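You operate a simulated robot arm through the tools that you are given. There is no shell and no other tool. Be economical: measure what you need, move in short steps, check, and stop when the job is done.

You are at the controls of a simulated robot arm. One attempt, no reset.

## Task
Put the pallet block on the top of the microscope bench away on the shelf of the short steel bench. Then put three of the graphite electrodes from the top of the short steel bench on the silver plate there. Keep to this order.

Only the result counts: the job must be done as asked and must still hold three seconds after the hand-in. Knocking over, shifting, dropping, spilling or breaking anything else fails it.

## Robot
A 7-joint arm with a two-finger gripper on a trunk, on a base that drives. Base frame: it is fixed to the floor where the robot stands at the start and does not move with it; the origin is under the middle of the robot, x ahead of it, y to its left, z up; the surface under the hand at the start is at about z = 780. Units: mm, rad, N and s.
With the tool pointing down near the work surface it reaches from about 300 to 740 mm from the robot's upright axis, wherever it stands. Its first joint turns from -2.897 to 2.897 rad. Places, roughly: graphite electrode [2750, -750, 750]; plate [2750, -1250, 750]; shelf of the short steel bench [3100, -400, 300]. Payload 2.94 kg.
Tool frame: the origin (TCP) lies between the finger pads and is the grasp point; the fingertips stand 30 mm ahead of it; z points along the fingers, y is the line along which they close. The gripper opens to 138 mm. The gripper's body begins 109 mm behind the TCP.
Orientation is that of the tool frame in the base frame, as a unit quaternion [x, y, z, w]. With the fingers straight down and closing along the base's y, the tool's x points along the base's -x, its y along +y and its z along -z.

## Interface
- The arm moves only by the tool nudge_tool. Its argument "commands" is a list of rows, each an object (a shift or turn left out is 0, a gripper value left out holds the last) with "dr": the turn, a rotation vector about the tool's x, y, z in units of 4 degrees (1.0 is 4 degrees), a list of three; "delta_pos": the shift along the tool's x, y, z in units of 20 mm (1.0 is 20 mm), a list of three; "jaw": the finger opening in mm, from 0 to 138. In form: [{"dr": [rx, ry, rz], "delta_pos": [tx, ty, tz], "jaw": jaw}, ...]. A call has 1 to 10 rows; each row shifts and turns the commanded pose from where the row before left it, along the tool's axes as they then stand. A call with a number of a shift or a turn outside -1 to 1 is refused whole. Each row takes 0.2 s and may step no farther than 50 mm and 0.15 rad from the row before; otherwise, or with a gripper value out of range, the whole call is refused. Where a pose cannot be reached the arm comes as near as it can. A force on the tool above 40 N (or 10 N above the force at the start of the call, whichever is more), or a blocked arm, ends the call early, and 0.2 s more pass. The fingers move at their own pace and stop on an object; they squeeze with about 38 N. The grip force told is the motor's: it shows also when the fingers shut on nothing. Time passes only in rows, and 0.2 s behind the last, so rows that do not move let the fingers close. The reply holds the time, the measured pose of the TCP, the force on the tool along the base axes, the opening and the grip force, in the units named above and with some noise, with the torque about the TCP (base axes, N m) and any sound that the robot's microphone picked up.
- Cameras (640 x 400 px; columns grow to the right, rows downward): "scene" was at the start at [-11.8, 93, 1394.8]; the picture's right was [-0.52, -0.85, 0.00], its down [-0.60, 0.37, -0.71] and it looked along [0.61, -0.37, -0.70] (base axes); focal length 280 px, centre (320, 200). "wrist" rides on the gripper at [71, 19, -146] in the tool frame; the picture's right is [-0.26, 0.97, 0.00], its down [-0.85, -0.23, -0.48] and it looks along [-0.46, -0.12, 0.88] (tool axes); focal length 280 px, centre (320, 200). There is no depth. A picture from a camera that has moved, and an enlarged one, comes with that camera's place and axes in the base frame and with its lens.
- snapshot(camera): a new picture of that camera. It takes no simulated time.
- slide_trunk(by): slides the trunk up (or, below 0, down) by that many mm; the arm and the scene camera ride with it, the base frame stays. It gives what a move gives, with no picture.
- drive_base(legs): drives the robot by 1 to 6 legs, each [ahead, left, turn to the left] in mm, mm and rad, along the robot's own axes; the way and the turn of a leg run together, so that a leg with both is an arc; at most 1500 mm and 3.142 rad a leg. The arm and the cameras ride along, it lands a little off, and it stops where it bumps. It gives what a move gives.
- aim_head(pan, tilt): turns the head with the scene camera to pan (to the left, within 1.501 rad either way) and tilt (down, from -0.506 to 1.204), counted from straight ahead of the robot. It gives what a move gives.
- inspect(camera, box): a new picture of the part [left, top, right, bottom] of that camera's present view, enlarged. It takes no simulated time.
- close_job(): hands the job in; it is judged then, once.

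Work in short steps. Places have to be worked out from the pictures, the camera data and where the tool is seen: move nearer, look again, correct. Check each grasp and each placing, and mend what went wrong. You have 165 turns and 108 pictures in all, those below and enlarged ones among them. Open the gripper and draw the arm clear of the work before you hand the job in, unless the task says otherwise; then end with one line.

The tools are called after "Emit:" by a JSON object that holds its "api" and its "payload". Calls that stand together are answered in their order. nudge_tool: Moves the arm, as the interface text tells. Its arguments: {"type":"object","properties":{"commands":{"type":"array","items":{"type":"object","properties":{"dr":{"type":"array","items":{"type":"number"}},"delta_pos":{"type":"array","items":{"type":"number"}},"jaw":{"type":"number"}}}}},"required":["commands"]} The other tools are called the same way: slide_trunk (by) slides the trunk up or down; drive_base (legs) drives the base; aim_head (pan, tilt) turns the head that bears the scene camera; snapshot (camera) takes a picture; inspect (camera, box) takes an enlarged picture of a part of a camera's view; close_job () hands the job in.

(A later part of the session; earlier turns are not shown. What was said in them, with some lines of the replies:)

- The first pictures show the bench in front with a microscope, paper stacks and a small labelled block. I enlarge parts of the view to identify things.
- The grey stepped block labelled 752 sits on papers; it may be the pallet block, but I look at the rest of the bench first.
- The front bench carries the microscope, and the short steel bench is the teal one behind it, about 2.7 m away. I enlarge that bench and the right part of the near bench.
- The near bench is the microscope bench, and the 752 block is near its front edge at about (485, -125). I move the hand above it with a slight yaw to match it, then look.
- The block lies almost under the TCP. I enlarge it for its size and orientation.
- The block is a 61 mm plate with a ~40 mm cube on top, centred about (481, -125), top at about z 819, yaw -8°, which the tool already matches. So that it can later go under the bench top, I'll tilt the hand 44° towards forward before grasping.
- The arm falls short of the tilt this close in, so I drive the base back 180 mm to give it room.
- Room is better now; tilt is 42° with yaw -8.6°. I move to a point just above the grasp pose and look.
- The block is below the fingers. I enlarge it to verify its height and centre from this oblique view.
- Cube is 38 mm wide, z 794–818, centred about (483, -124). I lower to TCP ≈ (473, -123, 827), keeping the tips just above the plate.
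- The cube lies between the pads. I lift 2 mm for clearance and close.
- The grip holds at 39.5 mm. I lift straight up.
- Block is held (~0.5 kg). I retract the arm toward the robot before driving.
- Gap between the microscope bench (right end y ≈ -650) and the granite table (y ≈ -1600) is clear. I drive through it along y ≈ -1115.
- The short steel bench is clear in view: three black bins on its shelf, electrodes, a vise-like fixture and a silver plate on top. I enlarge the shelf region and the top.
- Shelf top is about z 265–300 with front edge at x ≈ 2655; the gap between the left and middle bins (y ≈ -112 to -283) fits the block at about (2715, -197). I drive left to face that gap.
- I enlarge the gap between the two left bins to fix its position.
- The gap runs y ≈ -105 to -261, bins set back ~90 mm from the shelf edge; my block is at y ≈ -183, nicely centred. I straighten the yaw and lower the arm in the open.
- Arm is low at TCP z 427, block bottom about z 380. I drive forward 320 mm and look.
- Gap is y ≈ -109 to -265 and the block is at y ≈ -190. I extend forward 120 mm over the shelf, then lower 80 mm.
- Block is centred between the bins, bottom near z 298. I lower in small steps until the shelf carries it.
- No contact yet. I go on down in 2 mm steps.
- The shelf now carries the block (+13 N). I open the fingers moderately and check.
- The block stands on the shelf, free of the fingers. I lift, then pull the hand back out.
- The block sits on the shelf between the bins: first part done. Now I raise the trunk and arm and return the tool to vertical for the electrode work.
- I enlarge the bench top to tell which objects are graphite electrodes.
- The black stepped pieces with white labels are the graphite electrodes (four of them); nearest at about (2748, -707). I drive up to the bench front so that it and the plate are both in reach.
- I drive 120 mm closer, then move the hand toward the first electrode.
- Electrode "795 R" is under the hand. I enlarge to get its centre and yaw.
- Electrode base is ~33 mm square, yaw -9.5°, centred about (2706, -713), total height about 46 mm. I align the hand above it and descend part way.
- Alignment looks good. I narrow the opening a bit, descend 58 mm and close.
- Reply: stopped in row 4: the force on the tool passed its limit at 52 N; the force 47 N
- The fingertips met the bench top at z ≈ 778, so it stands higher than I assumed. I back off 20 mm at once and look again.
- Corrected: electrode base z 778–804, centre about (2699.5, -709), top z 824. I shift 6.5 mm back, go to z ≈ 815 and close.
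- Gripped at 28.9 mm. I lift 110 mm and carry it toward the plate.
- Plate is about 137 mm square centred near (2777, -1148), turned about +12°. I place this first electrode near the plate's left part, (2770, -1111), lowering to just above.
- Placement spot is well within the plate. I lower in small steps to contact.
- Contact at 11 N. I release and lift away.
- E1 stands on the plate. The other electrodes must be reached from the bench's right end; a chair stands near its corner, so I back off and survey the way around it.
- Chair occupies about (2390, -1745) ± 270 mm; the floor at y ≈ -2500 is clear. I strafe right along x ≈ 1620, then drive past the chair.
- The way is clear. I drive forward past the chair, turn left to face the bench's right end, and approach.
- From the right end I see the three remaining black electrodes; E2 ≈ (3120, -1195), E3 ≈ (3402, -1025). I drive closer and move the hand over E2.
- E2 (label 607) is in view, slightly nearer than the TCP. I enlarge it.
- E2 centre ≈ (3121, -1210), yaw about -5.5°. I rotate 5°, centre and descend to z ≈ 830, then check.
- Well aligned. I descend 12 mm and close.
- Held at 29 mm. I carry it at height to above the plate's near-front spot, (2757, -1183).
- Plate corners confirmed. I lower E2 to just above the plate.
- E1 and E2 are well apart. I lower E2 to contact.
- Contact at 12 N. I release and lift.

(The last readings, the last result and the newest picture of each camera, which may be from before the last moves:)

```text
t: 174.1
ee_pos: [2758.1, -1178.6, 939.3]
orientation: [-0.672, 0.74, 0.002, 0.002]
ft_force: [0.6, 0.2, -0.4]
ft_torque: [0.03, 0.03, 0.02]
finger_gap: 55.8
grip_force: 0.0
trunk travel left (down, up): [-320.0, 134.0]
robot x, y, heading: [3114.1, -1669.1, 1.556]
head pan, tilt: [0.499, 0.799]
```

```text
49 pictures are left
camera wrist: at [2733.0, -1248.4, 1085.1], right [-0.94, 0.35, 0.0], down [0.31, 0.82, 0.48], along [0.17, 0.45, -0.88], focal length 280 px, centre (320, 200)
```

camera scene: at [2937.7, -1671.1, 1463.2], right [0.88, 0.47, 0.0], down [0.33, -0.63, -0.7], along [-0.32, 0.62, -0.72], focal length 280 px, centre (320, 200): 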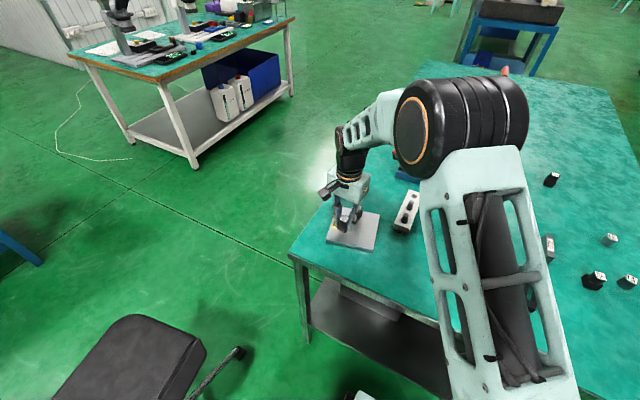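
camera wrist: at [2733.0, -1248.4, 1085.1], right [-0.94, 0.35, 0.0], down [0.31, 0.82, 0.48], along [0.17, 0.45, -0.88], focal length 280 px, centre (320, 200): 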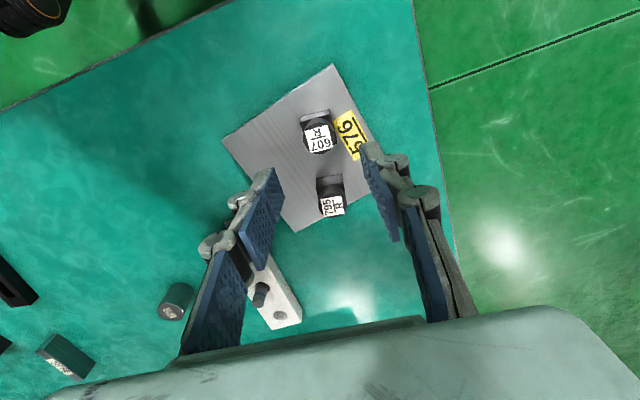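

Both electrodes stand on the plate. I shift the base 100 mm right (+x) and move the hand toward E3 at height.

Emit:
{"api": "drive_base", "payload": {"legs": [[0, -100, 0.01]]}}

Emit:
{"api": "nudge_tool", "payload": {"commands": [{"delta_pos": [0, -0.96, 0]}, {"delta_pos": [0, -0.96, 0]}, {"delta_pos": [0, -0.96, 0]}, {"delta_pos": [0, -0.96, 0]}, {"delta_pos": [0, -0.96, 0]}, {"delta_pos": [0, -0.96, 0]}, {"delta_pos": [0, -0.96, 0]}, {"delta_pos": [0, -0.96, 0]}, {"delta_pos": [0, -0.96, 0]}, {"delta_pos": [0, -0.96, 0]}]}}

Emit:
{"api": "nudge_tool", "payload": {"commands": [{"delta_pos": [-0.55, -0.8, 0]}, {"delta_pos": [-0.55, -0.8, 0]}, {"delta_pos": [-0.55, -0.8, 0]}, {"delta_pos": [-0.55, -0.8, 0]}, {"delta_pos": [-0.55, -0.8, 0]}, {"delta_pos": [-0.55, -0.8, 0]}, {"delta_pos": [-0.55, -0.8, 0]}, {"delta_pos": [-0.55, -0.8, 0]}, {"delta_pos": [-0.55, -0.8, 0]}, {"delta_pos": [-0.55, -0.8, 0]}]}}

Emit:
{"api": "snapshot", "payload": {"camera": "wrist"}}

```text
t: 175.7
ee_pos: [2855.3, -1183.0, 940.0]
orientation: [-0.677, 0.736, 0.0, 0.002]
ft_force: [0.9, 0.1, -0.1]
ft_torque: [0.03, 0.03, -0.05]
finger_gap: 55.8
grip_force: 0.0
trunk travel left (down, up): [-320.0, 134.0]
robot x, y, heading: [3214.8, -1667.5, 1.568]
head pan, tilt: [0.499, 0.799]
```

```text
t: 177.8
ee_pos: [3046.2, -1200.2, 939.3]
orientation: [-0.676, 0.737, 0.001, 0.002]
ft_force: [1.0, -0.1, 0.0]
ft_torque: [0.0, 0.01, 0.04]
finger_gap: 56.1
grip_force: 0.0
trunk travel left (down, up): [-320.0, 134.0]
robot x, y, heading: [3216.0, -1664.1, 1.571]
head pan, tilt: [0.499, 0.799]
```

```text
t: 180.1
ee_pos: [3218.4, -1104.1, 940.7]
orientation: [-0.676, 0.737, 0.001, 0.002]
ft_force: [-0.4, 0.2, 0.3]
ft_torque: [0.01, 0.02, 0.02]
finger_gap: 56.3
grip_force: 0.1
trunk travel left (down, up): [-320.0, 134.0]
robot x, y, heading: [3215.2, -1665.4, 1.569]
head pan, tilt: [0.499, 0.799]
```

```text
48 pictures are left
camera wrist: at [3192.5, -1173.6, 1085.4], right [-0.94, 0.34, 0.0], down [0.3, 0.82, 0.48], along [0.16, 0.45, -0.88], focal length 280 px, centre (320, 200)
```

wrist: 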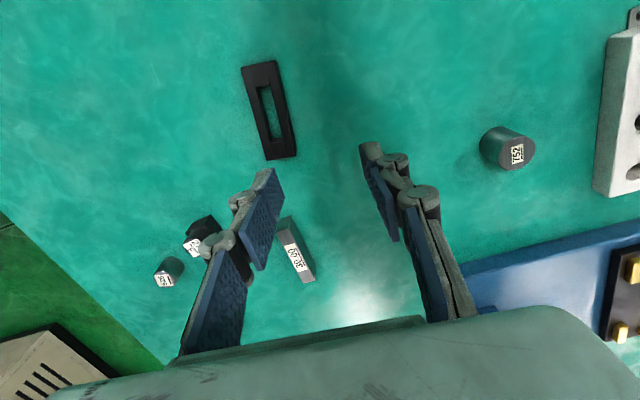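

E3 lies at about (3390, -1044) with a grey cylinder ~80 mm from it. I move above it.

Emit:
{"api": "nudge_tool", "payload": {"commands": [{"delta_pos": [-0.414, -0.922, 0]}, {"delta_pos": [-0.414, -0.922, 0]}, {"delta_pos": [-0.414, -0.922, 0]}, {"delta_pos": [-0.414, -0.922, 0]}, {"delta_pos": [-0.414, -0.922, 0]}, {"delta_pos": [-0.414, -0.922, 0]}, {"delta_pos": [-0.414, -0.922, 0]}, {"delta_pos": [-0.414, -0.922, 0]}, {"delta_pos": [-0.414, -0.922, 0]}, {}]}}

Emit:
{"api": "snapshot", "payload": {"camera": "wrist"}}

Emit:
{"api": "inspect", "payload": {"camera": "wrist", "box": [270, 90, 370, 180]}}

```text
t: 182.2
ee_pos: [3386.6, -1040.6, 940.2]
orientation: [-0.677, 0.736, 0.0, 0.002]
ft_force: [1.0, -0.1, 0.4]
ft_torque: [0.03, -0.01, -0.02]
finger_gap: 56.0
grip_force: 0.0
trunk travel left (down, up): [-320.0, 134.0]
robot x, y, heading: [3210.8, -1664.7, 1.569]
head pan, tilt: [0.499, 0.799]
```

```text
47 pictures are left
camera wrist: at [3362.8, -1111.4, 1085.0], right [-0.94, 0.34, 0.0], down [0.3, 0.83, 0.48], along [0.16, 0.45, -0.88], focal length 280 px, centre (320, 200)
```

wrist: 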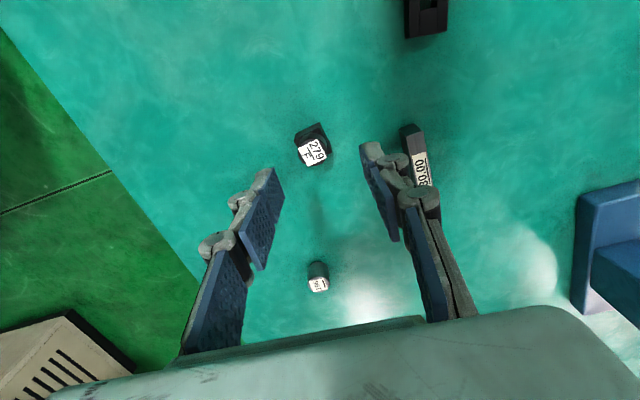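

```text
4.44 times, centred on (320, 135) of wrist
camera zoom: at [3362.8, -1111.4, 1085.0], right [-0.94, 0.34, 0.0], down [0.3, 0.83, 0.48], along [0.16, 0.45, -0.88], focal length 1246 px, centre (320, 489)
```

zoom: 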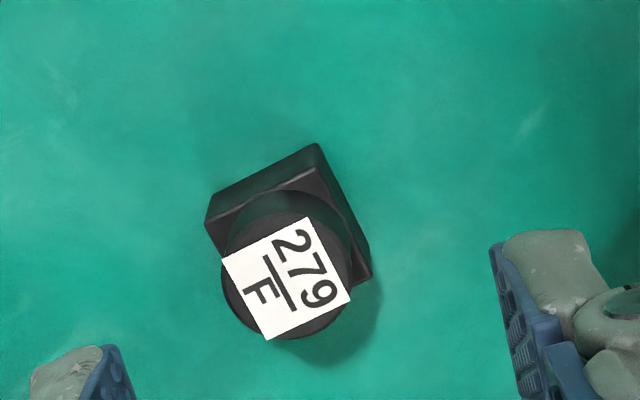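

E3 (279 F) is centred at about (3399, -1030), yaw +5°. I centre, rotate 10°, narrow the fingers to 48 mm and descend part way to check clearance from the grey cylinder.

Emit:
{"api": "nudge_tool", "payload": {"commands": [{"delta_pos": [-0.4, -0.57, 0], "jaw": 48}, {"dr": [0, 0, -0.9]}, {"dr": [0, 0, -0.8]}, {"dr": [0, 0, -0.8]}, {"delta_pos": [0, 0, 1]}, {"delta_pos": [0, 0, 1]}, {"delta_pos": [0, 0, 1]}, {}]}}

Emit:
{"api": "snapshot", "payload": {"camera": "wrist"}}

Emit:
{"api": "aim_head", "payload": {"pan": -0.3, "tilt": 0.7}}

Emit:
{"api": "snapshot", "payload": {"camera": "scene"}}

```text
t: 184.1
ee_pos: [3398.8, -1035.8, 880.5]
orientation: [0.738, -0.674, 0.0, -0.001]
ft_force: [-0.1, -0.7, 0.3]
ft_torque: [-0.01, -0.04, -0.04]
finger_gap: 48.0
grip_force: 0.1
trunk travel left (down, up): [-320.0, 134.0]
robot x, y, heading: [3213.7, -1662.9, 1.568]
head pan, tilt: [0.499, 0.799]
```

```text
45 pictures are left
camera wrist: at [3386.8, -1108.9, 1025.4], right [-0.98, 0.17, 0.0], down [0.15, 0.86, 0.48], along [0.08, 0.47, -0.88], focal length 280 px, centre (320, 200)
```

wrist: 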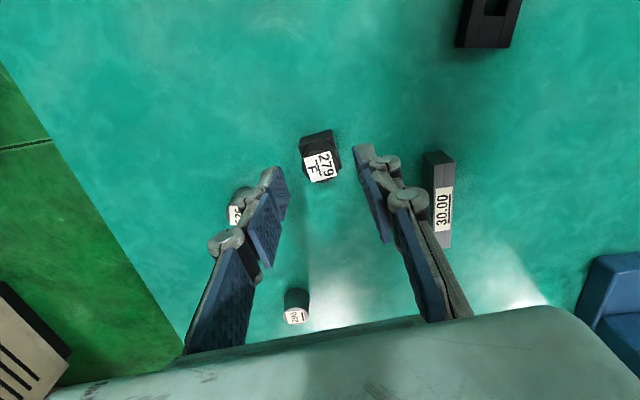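

```text
t: 185.2
ee_pos: [3398.8, -1034.4, 880.6]
orientation: [0.738, -0.674, -0.001, -0.001]
ft_force: [-0.4, -0.3, -1.3]
ft_torque: [-0.03, 0.02, -0.03]
finger_gap: 48.2
grip_force: 0.0
trunk travel left (down, up): [-320.0, 134.0]
robot x, y, heading: [3218.2, -1667.1, 1.565]
head pan, tilt: [-0.3, 0.7]
```

```text
44 pictures are left
camera scene: at [3102.9, -1663.7, 1471.4], right [0.95, -0.3, 0.0], down [-0.19, -0.61, -0.76], along [0.23, 0.73, -0.64], focal length 280 px, centre (320, 200)
```

scene: 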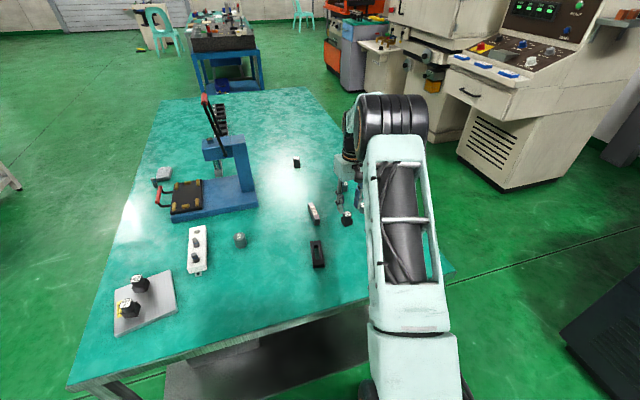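

Clearances on both sides are adequate (cylinder at ~(3480, -995)). I move 3 mm forward, descend to z ≈ 816 and close.

Emit:
{"api": "nudge_tool", "payload": {"commands": [{"delta_pos": [-0.17, 0, 0]}, {"delta_pos": [0, 0, 1]}, {"delta_pos": [0, 0, 1]}, {"delta_pos": [0, 0, 0.6]}, {}]}}

Emit:
{"api": "snapshot", "payload": {"camera": "wrist"}}

```text
t: 186.4
ee_pos: [3398.0, -1033.0, 827.2]
orientation: [0.738, -0.674, 0.0, -0.002]
ft_force: [-0.9, 1.2, -0.2]
ft_torque: [0.0, -0.01, 0.01]
finger_gap: 48.2
grip_force: 0.1
trunk travel left (down, up): [-320.0, 134.0]
robot x, y, heading: [3216.0, -1662.0, 1.571]
head pan, tilt: [-0.3, 0.7]
```

```text
43 pictures are left
camera wrist: at [3385.5, -1105.6, 972.5], right [-0.98, 0.17, 0.0], down [0.15, 0.86, 0.48], along [0.08, 0.47, -0.88], focal length 280 px, centre (320, 200)
```

wrist: 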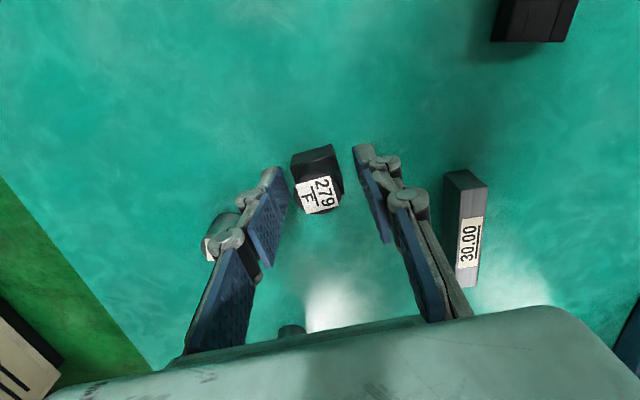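

Fingers straddle E3. I go down the last 11 mm and close.

Emit:
{"api": "nudge_tool", "payload": {"commands": [{"delta_pos": [0, 0, 0.57]}, {"jaw": 40}, {"jaw": 15}, {"jaw": 15}, {"jaw": 15}]}}

Emit:
{"api": "nudge_tool", "payload": {"commands": [{"delta_pos": [0, 0, -0.5]}, {"delta_pos": [0, 0, -1]}, {"delta_pos": [0, 0, -1]}, {"delta_pos": [0, 0, -1]}, {"delta_pos": [0, 0, -1]}, {"delta_pos": [0, 0, -1]}, {"delta_pos": [0, 0, -1]}]}}

Emit:
{"api": "snapshot", "payload": {"camera": "wrist"}}

```text
t: 187.6
ee_pos: [3398.6, -1031.4, 816.5]
orientation: [0.738, -0.674, 0.0, -0.001]
ft_force: [0.8, -0.2, 1.2]
ft_torque: [-0.04, 0.0, 0.04]
finger_gap: 28.6
grip_force: 37.7
trunk travel left (down, up): [-320.0, 134.0]
robot x, y, heading: [3211.8, -1664.4, 1.565]
head pan, tilt: [-0.3, 0.7]
```

```text
t: 189.2
ee_pos: [3396.9, -1032.4, 946.1]
orientation: [0.738, -0.675, -0.001, -0.001]
ft_force: [0.1, -0.2, 0.3]
ft_torque: [-0.02, 0.02, 0.02]
finger_gap: 29.2
grip_force: 38.1
trunk travel left (down, up): [-320.0, 134.0]
robot x, y, heading: [3216.2, -1668.1, 1.565]
head pan, tilt: [-0.3, 0.7]
```

```text
42 pictures are left
camera wrist: at [3384.1, -1106.0, 1091.2], right [-0.98, 0.17, 0.0], down [0.15, 0.86, 0.48], along [0.08, 0.47, -0.88], focal length 280 px, centre (320, 200)
```

wrist: 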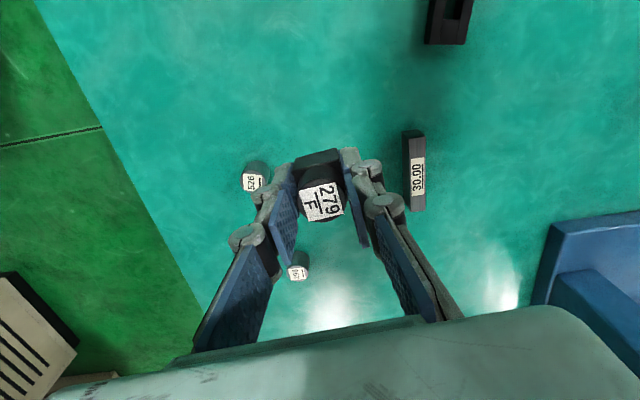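

E3 is held. To release it without brushing the other two electrodes I rotate the hand 55° first, then carry it.

Emit:
{"api": "nudge_tool", "payload": {"commands": [{"dr": [0, 0, -1]}, {"dr": [0, 0, -1]}, {"dr": [0, 0, -1]}, {"dr": [0, 0, -1]}, {"dr": [0, 0, -1]}, {"dr": [0, 0, -1]}, {"dr": [0, 0, -1]}, {"dr": [0, 0, -1]}, {"dr": [0, 0, -1]}, {"dr": [0, 0, -1]}]}}

Emit:
{"api": "nudge_tool", "payload": {"commands": [{"dr": [0, 0, -1]}, {"dr": [0, 0, -1]}, {"dr": [0, 0, -1]}, {"dr": [0, 0, -0.75]}, {}]}}

```text
t: 191.4
ee_pos: [3398.7, -1031.4, 948.4]
orientation: [0.925, -0.38, 0.0, -0.001]
ft_force: [-0.4, 0.2, -1.2]
ft_torque: [0.01, 0.05, 0.03]
finger_gap: 29.0
grip_force: 38.1
trunk travel left (down, up): [-320.0, 134.0]
robot x, y, heading: [3214.1, -1665.7, 1.564]
head pan, tilt: [-0.3, 0.7]
```

```text
t: 192.6
ee_pos: [3398.0, -1032.5, 947.3]
orientation: [0.967, -0.256, 0.0, -0.002]
ft_force: [-1.2, -0.2, -2.0]
ft_torque: [-0.02, 0.01, 0.01]
finger_gap: 28.8
grip_force: 37.7
trunk travel left (down, up): [-320.0, 134.0]
robot x, y, heading: [3214.9, -1668.4, 1.57]
head pan, tilt: [-0.3, 0.7]
```

Rotated to closing axis 240°. Now I carry E3 toward the plate, spot (2820, -1168).

Emit:
{"api": "nudge_tool", "payload": {"commands": [{"delta_pos": [-0.947, 0.878, 0]}, {"delta_pos": [-0.947, 0.878, 0]}, {"delta_pos": [-0.947, 0.878, 0]}, {"delta_pos": [-0.947, 0.878, 0]}, {"delta_pos": [-0.947, 0.878, 0]}, {"delta_pos": [-0.947, 0.878, 0]}, {"delta_pos": [-0.947, 0.878, 0]}, {"delta_pos": [-0.947, 0.878, 0]}, {"delta_pos": [-0.947, 0.878, 0]}, {"delta_pos": [-0.947, 0.878, 0]}]}}

Emit:
{"api": "nudge_tool", "payload": {"commands": [{"delta_pos": [-0.947, 0.878, 0]}, {"delta_pos": [-0.947, 0.878, 0]}, {"delta_pos": [-0.947, 0.878, 0]}, {"delta_pos": [-0.947, 0.878, 0]}, {"delta_pos": [-0.947, 0.878, 0]}, {"delta_pos": [-0.947, 0.878, 0]}, {"delta_pos": [-0.947, 0.878, 0]}, {"delta_pos": [-0.947, 0.878, 0]}, {"delta_pos": [-0.947, 0.878, 0]}, {}]}}

Emit:
{"api": "snapshot", "payload": {"camera": "wrist"}}

```text
t: 194.8
ee_pos: [3144.5, -1089.5, 947.6]
orientation: [0.966, -0.258, 0.0, -0.002]
ft_force: [0.0, 1.2, -1.4]
ft_torque: [0.0, 0.03, 0.05]
finger_gap: 28.8
grip_force: 38.2
trunk travel left (down, up): [-320.0, 134.0]
robot x, y, heading: [3214.2, -1666.3, 1.571]
head pan, tilt: [-0.3, 0.7]
```

```text
t: 197.0
ee_pos: [2918.0, -1144.2, 944.9]
orientation: [0.966, -0.257, 0.001, -0.002]
ft_force: [-0.7, -0.6, -1.3]
ft_torque: [0.0, -0.05, -0.05]
finger_gap: 29.1
grip_force: 38.1
trunk travel left (down, up): [-320.0, 134.0]
robot x, y, heading: [3211.9, -1664.5, 1.569]
head pan, tilt: [-0.3, 0.7]
```

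```text
41 pictures are left
camera wrist: at [2970.6, -1197.8, 1090.5], right [-0.71, -0.71, 0.0], down [-0.62, 0.62, 0.48], along [-0.33, 0.34, -0.88], focal length 280 px, centre (320, 200)
```

wrist: 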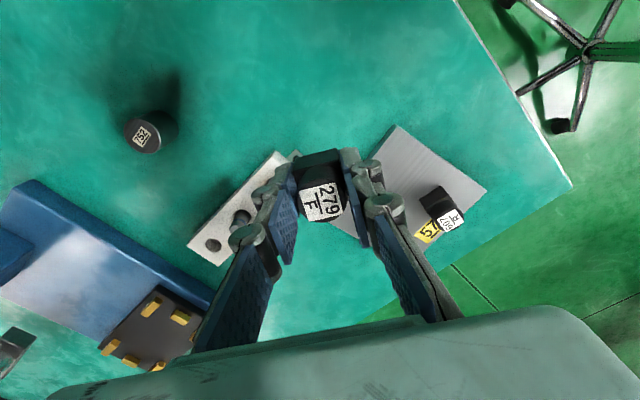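

Continuing the last 100 mm to above the spot.

Emit:
{"api": "nudge_tool", "payload": {"commands": [{"delta_pos": [-0.915, 0.868, 0]}, {"delta_pos": [-0.915, 0.868, 0]}, {"delta_pos": [-0.915, 0.868, 0]}, {"delta_pos": [-0.915, 0.868, 0]}, {}]}}

Emit:
{"api": "snapshot", "payload": {"camera": "wrist"}}

```text
t: 198.2
ee_pos: [2825.1, -1167.7, 945.1]
orientation: [0.966, -0.258, 0.001, -0.001]
ft_force: [0.3, 0.7, -0.4]
ft_torque: [0.02, 0.0, 0.0]
finger_gap: 29.0
grip_force: 38.0
trunk travel left (down, up): [-320.0, 134.0]
robot x, y, heading: [3215.9, -1664.4, 1.571]
head pan, tilt: [-0.3, 0.7]
```

```text
40 pictures are left
camera wrist: at [2876.3, -1220.7, 1090.4], right [-0.71, -0.71, 0.0], down [-0.62, 0.62, 0.48], along [-0.33, 0.34, -0.88], focal length 280 px, centre (320, 200)
```

wrist: 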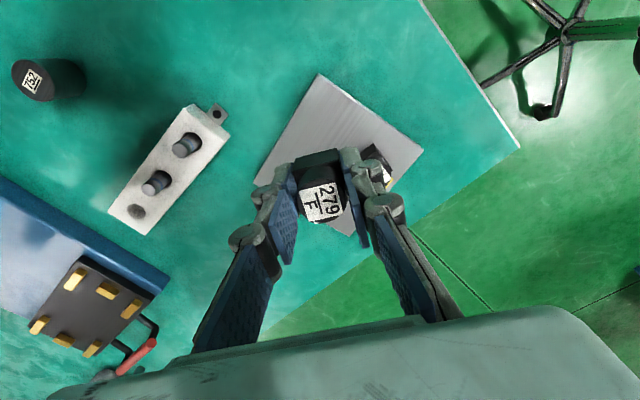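

Spot confirmed within the plate, clear of E2. I lower to just above and check.

Emit:
{"api": "nudge_tool", "payload": {"commands": [{"delta_pos": [-0.22, 0.12, 0]}, {"delta_pos": [0, 0, 1]}, {"delta_pos": [0, 0, 1]}, {"delta_pos": [0, 0, 1]}, {"delta_pos": [0, 0, 1]}, {"delta_pos": [0, 0, 0.6]}, {}]}}

Emit:
{"api": "snapshot", "payload": {"camera": "wrist"}}

```text
t: 199.8
ee_pos: [2818.6, -1166.6, 855.5]
orientation: [0.966, -0.257, 0.0, -0.002]
ft_force: [0.4, 0.3, 0.0]
ft_torque: [0.01, -0.01, -0.05]
finger_gap: 29.0
grip_force: 38.0
trunk travel left (down, up): [-320.0, 134.0]
robot x, y, heading: [3213.6, -1665.0, 1.568]
head pan, tilt: [-0.3, 0.7]
```

```text
39 pictures are left
camera wrist: at [2870.9, -1220.2, 1000.2], right [-0.71, -0.71, 0.0], down [-0.62, 0.62, 0.48], along [-0.33, 0.34, -0.88], focal length 280 px, centre (320, 200)
```

wrist: 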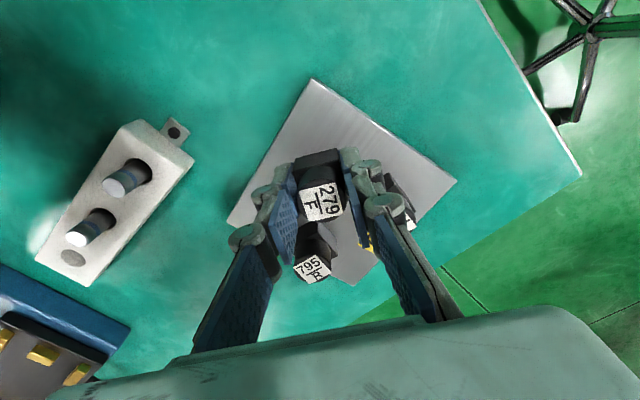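

Clearances are fine. I lower E3 to contact.

Emit:
{"api": "nudge_tool", "payload": {"commands": [{"delta_pos": [0, 0, 0.5]}, {"delta_pos": [0, 0, 0.4]}, {"delta_pos": [0, 0, 0.15]}, {"delta_pos": [0, 0, 0.1]}, {}]}}

Emit:
{"api": "nudge_tool", "payload": {"commands": [{"delta_pos": [0, 0, 0.08]}, {"delta_pos": [0, 0, 0.06]}, {}]}}

```text
t: 201.0
ee_pos: [2818.6, -1167.4, 833.1]
orientation: [0.966, -0.258, 0.0, -0.002]
ft_force: [1.4, -1.7, 6.4]
ft_torque: [-0.09, 0.01, 0.04]
finger_gap: 28.8
grip_force: 37.5
trunk travel left (down, up): [-320.0, 134.0]
robot x, y, heading: [3217.1, -1664.4, 1.567]
head pan, tilt: [-0.3, 0.7]
```

```text
t: 201.8
ee_pos: [2817.2, -1167.6, 833.4]
orientation: [0.966, -0.257, -0.003, -0.003]
ft_force: [0.6, -1.0, 25.8]
ft_torque: [-0.13, -0.05, -0.01]
finger_gap: 28.8
grip_force: 38.0
trunk travel left (down, up): [-320.0, 134.0]
robot x, y, heading: [3216.5, -1664.5, 1.572]
head pan, tilt: [-0.3, 0.7]
```

Firm contact. I ease up 2 mm, release gently and lift away.

Emit:
{"api": "nudge_tool", "payload": {"commands": [{"delta_pos": [0, 0, -0.1]}, {"jaw": 36}, {"jaw": 46}, {}, {"delta_pos": [0, 0, -0.5]}, {"delta_pos": [0, 0, -1]}, {"delta_pos": [0, 0, -1]}, {"delta_pos": [0, 0, -1]}, {"delta_pos": [0, 0, -1]}, {"delta_pos": [0, 0, -1]}]}}

Emit:
{"api": "snapshot", "payload": {"camera": "wrist"}}

```text
t: 204.0
ee_pos: [2816.4, -1167.8, 940.7]
orientation: [0.966, -0.258, 0.001, -0.002]
ft_force: [-1.0, 0.2, 0.0]
ft_torque: [0.02, -0.02, 0.0]
finger_gap: 46.0
grip_force: 0.0
trunk travel left (down, up): [-320.0, 134.0]
robot x, y, heading: [3216.5, -1662.4, 1.562]
head pan, tilt: [-0.3, 0.7]
```

```text
38 pictures are left
camera wrist: at [2868.5, -1220.4, 1086.4], right [-0.71, -0.71, 0.0], down [-0.62, 0.62, 0.48], along [-0.34, 0.34, -0.88], focal length 280 px, centre (320, 200)
```

wrist: 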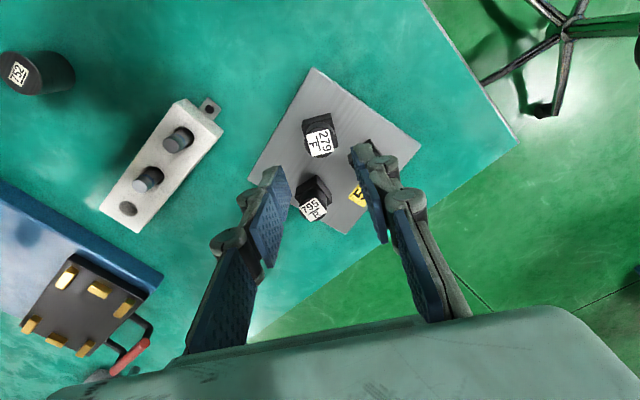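

E3 stands upright. I drive the base back so the arm is clear, then check the plate and the whole bench.

Emit:
{"api": "drive_base", "payload": {"legs": [[-350, 0, 0]]}}

Emit:
{"api": "aim_head", "payload": {"pan": 0.2, "tilt": 0.6}}

Emit:
{"api": "snapshot", "payload": {"camera": "scene"}}

Emit:
{"api": "snapshot", "payload": {"camera": "wrist"}}

```text
t: 206.2
ee_pos: [2814.8, -1505.8, 940.8]
orientation: [0.967, -0.256, 0.0, -0.002]
ft_force: [-0.4, 0.3, 0.9]
ft_torque: [0.0, 0.03, 0.03]
finger_gap: 46.1
grip_force: 0.2
trunk travel left (down, up): [-320.0, 134.0]
robot x, y, heading: [3214.3, -2005.3, 1.569]
head pan, tilt: [-0.3, 0.7]
```

```text
t: 207.1
ee_pos: [2814.0, -1506.0, 940.9]
orientation: [0.967, -0.255, 0.001, -0.001]
ft_force: [-0.4, 0.2, 0.5]
ft_torque: [-0.02, -0.02, -0.02]
finger_gap: 45.8
grip_force: 0.1
trunk travel left (down, up): [-320.0, 134.0]
robot x, y, heading: [3211.8, -2004.3, 1.576]
head pan, tilt: [0.201, 0.6]
```

```text
37 pictures are left
camera scene: at [3059.7, -1996.1, 1480.0], right [0.98, 0.2, 0.0], down [0.11, -0.55, -0.82], along [-0.16, 0.81, -0.57], focal length 280 px, centre (320, 200)
```

scene: 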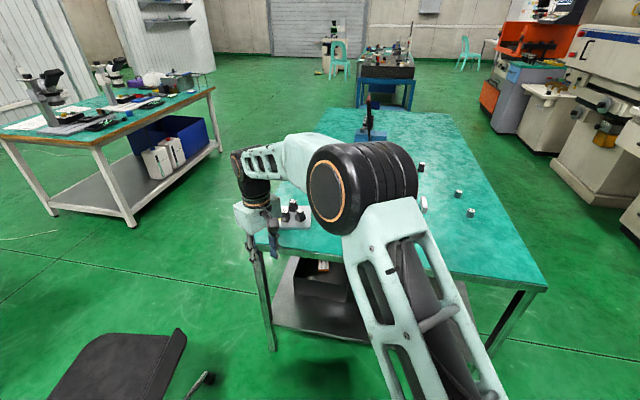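

```text
36 pictures are left
camera wrist: at [2866.5, -1558.9, 1085.8], right [-0.7, -0.71, 0.0], down [-0.62, 0.62, 0.48], along [-0.34, 0.34, -0.88], focal length 280 px, centre (320, 200)
```

wrist: 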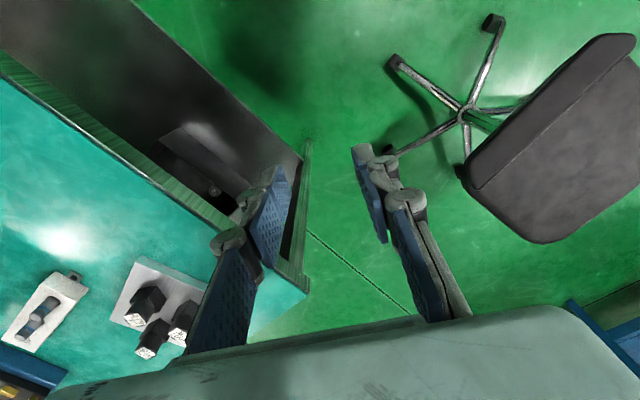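

The wrist view shows three electrodes on the plate. I enlarge to confirm they all stand flat on it.

Emit:
{"api": "inspect", "payload": {"camera": "wrist", "box": [90, 240, 220, 370]}}

Emit:
{"api": "drive_base", "payload": {"legs": [[-150, -300, 0]]}}

Emit:
{"api": "aim_head", "payload": {"pan": 0.45, "tilt": 0.5}}

Emit:
{"api": "snapshot", "payload": {"camera": "scene"}}

```text
3.08 times, centred on (155, 305) of wrist
camera zoom: at [2866.5, -1558.9, 1085.8], right [-0.7, -0.71, 0.0], down [-0.62, 0.62, 0.48], along [-0.34, 0.34, -0.88], focal length 863 px, centre (828, -123)
```

zoom: 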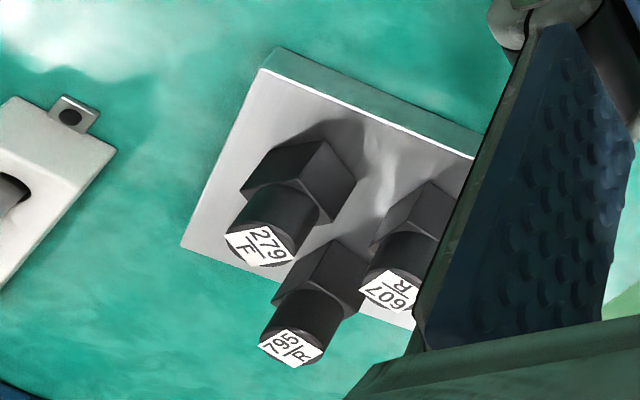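

```text
t: 210.3
ee_pos: [3114.8, -1661.0, 939.0]
orientation: [0.966, -0.258, 0.001, -0.002]
ft_force: [0.6, -0.5, -0.5]
ft_torque: [-0.01, 0.02, 0.03]
finger_gap: 46.2
grip_force: 0.1
trunk travel left (down, up): [-320.0, 134.0]
robot x, y, heading: [3508.0, -2160.2, 1.564]
head pan, tilt: [0.201, 0.6]
```

```text
t: 211.1
ee_pos: [3114.5, -1661.0, 940.5]
orientation: [0.966, -0.257, 0.001, 0.0]
ft_force: [0.4, 0.1, -0.2]
ft_torque: [-0.02, 0.02, 0.01]
finger_gap: 46.1
grip_force: 0.0
trunk travel left (down, up): [-320.0, 134.0]
robot x, y, heading: [3511.7, -2159.2, 1.567]
head pan, tilt: [0.45, 0.499]
```

```text
34 pictures are left
camera scene: at [3336.9, -2156.2, 1489.1], right [0.9, 0.43, 0.0], down [0.21, -0.43, -0.88], along [-0.38, 0.79, -0.48], focal length 280 px, centre (320, 200)
```

scene: 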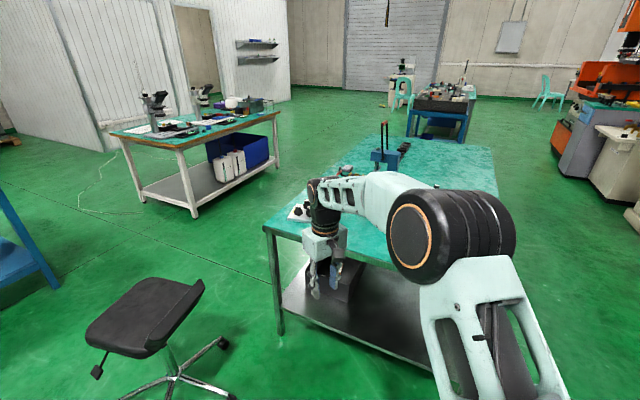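

All three electrodes (795, 607 and 279) stand upright on the silver plate. The pallet block was left on the shelf, the gripper is open and the arm is clear, so I hand in.

Emit:
{"api": "close_job", "payload": {}}

```text
The job is handed in.
```

The pallet block is on the shelf of the short steel bench, between the left and middle bins, and three graphite electrodes (795 R, 607 R and 279 F) stand on the silver plate. The job was done in the order asked and has been handed in. During the first electrode grasp the fingertips pressed the bench top at about 50 N, and nothing was seen to move.
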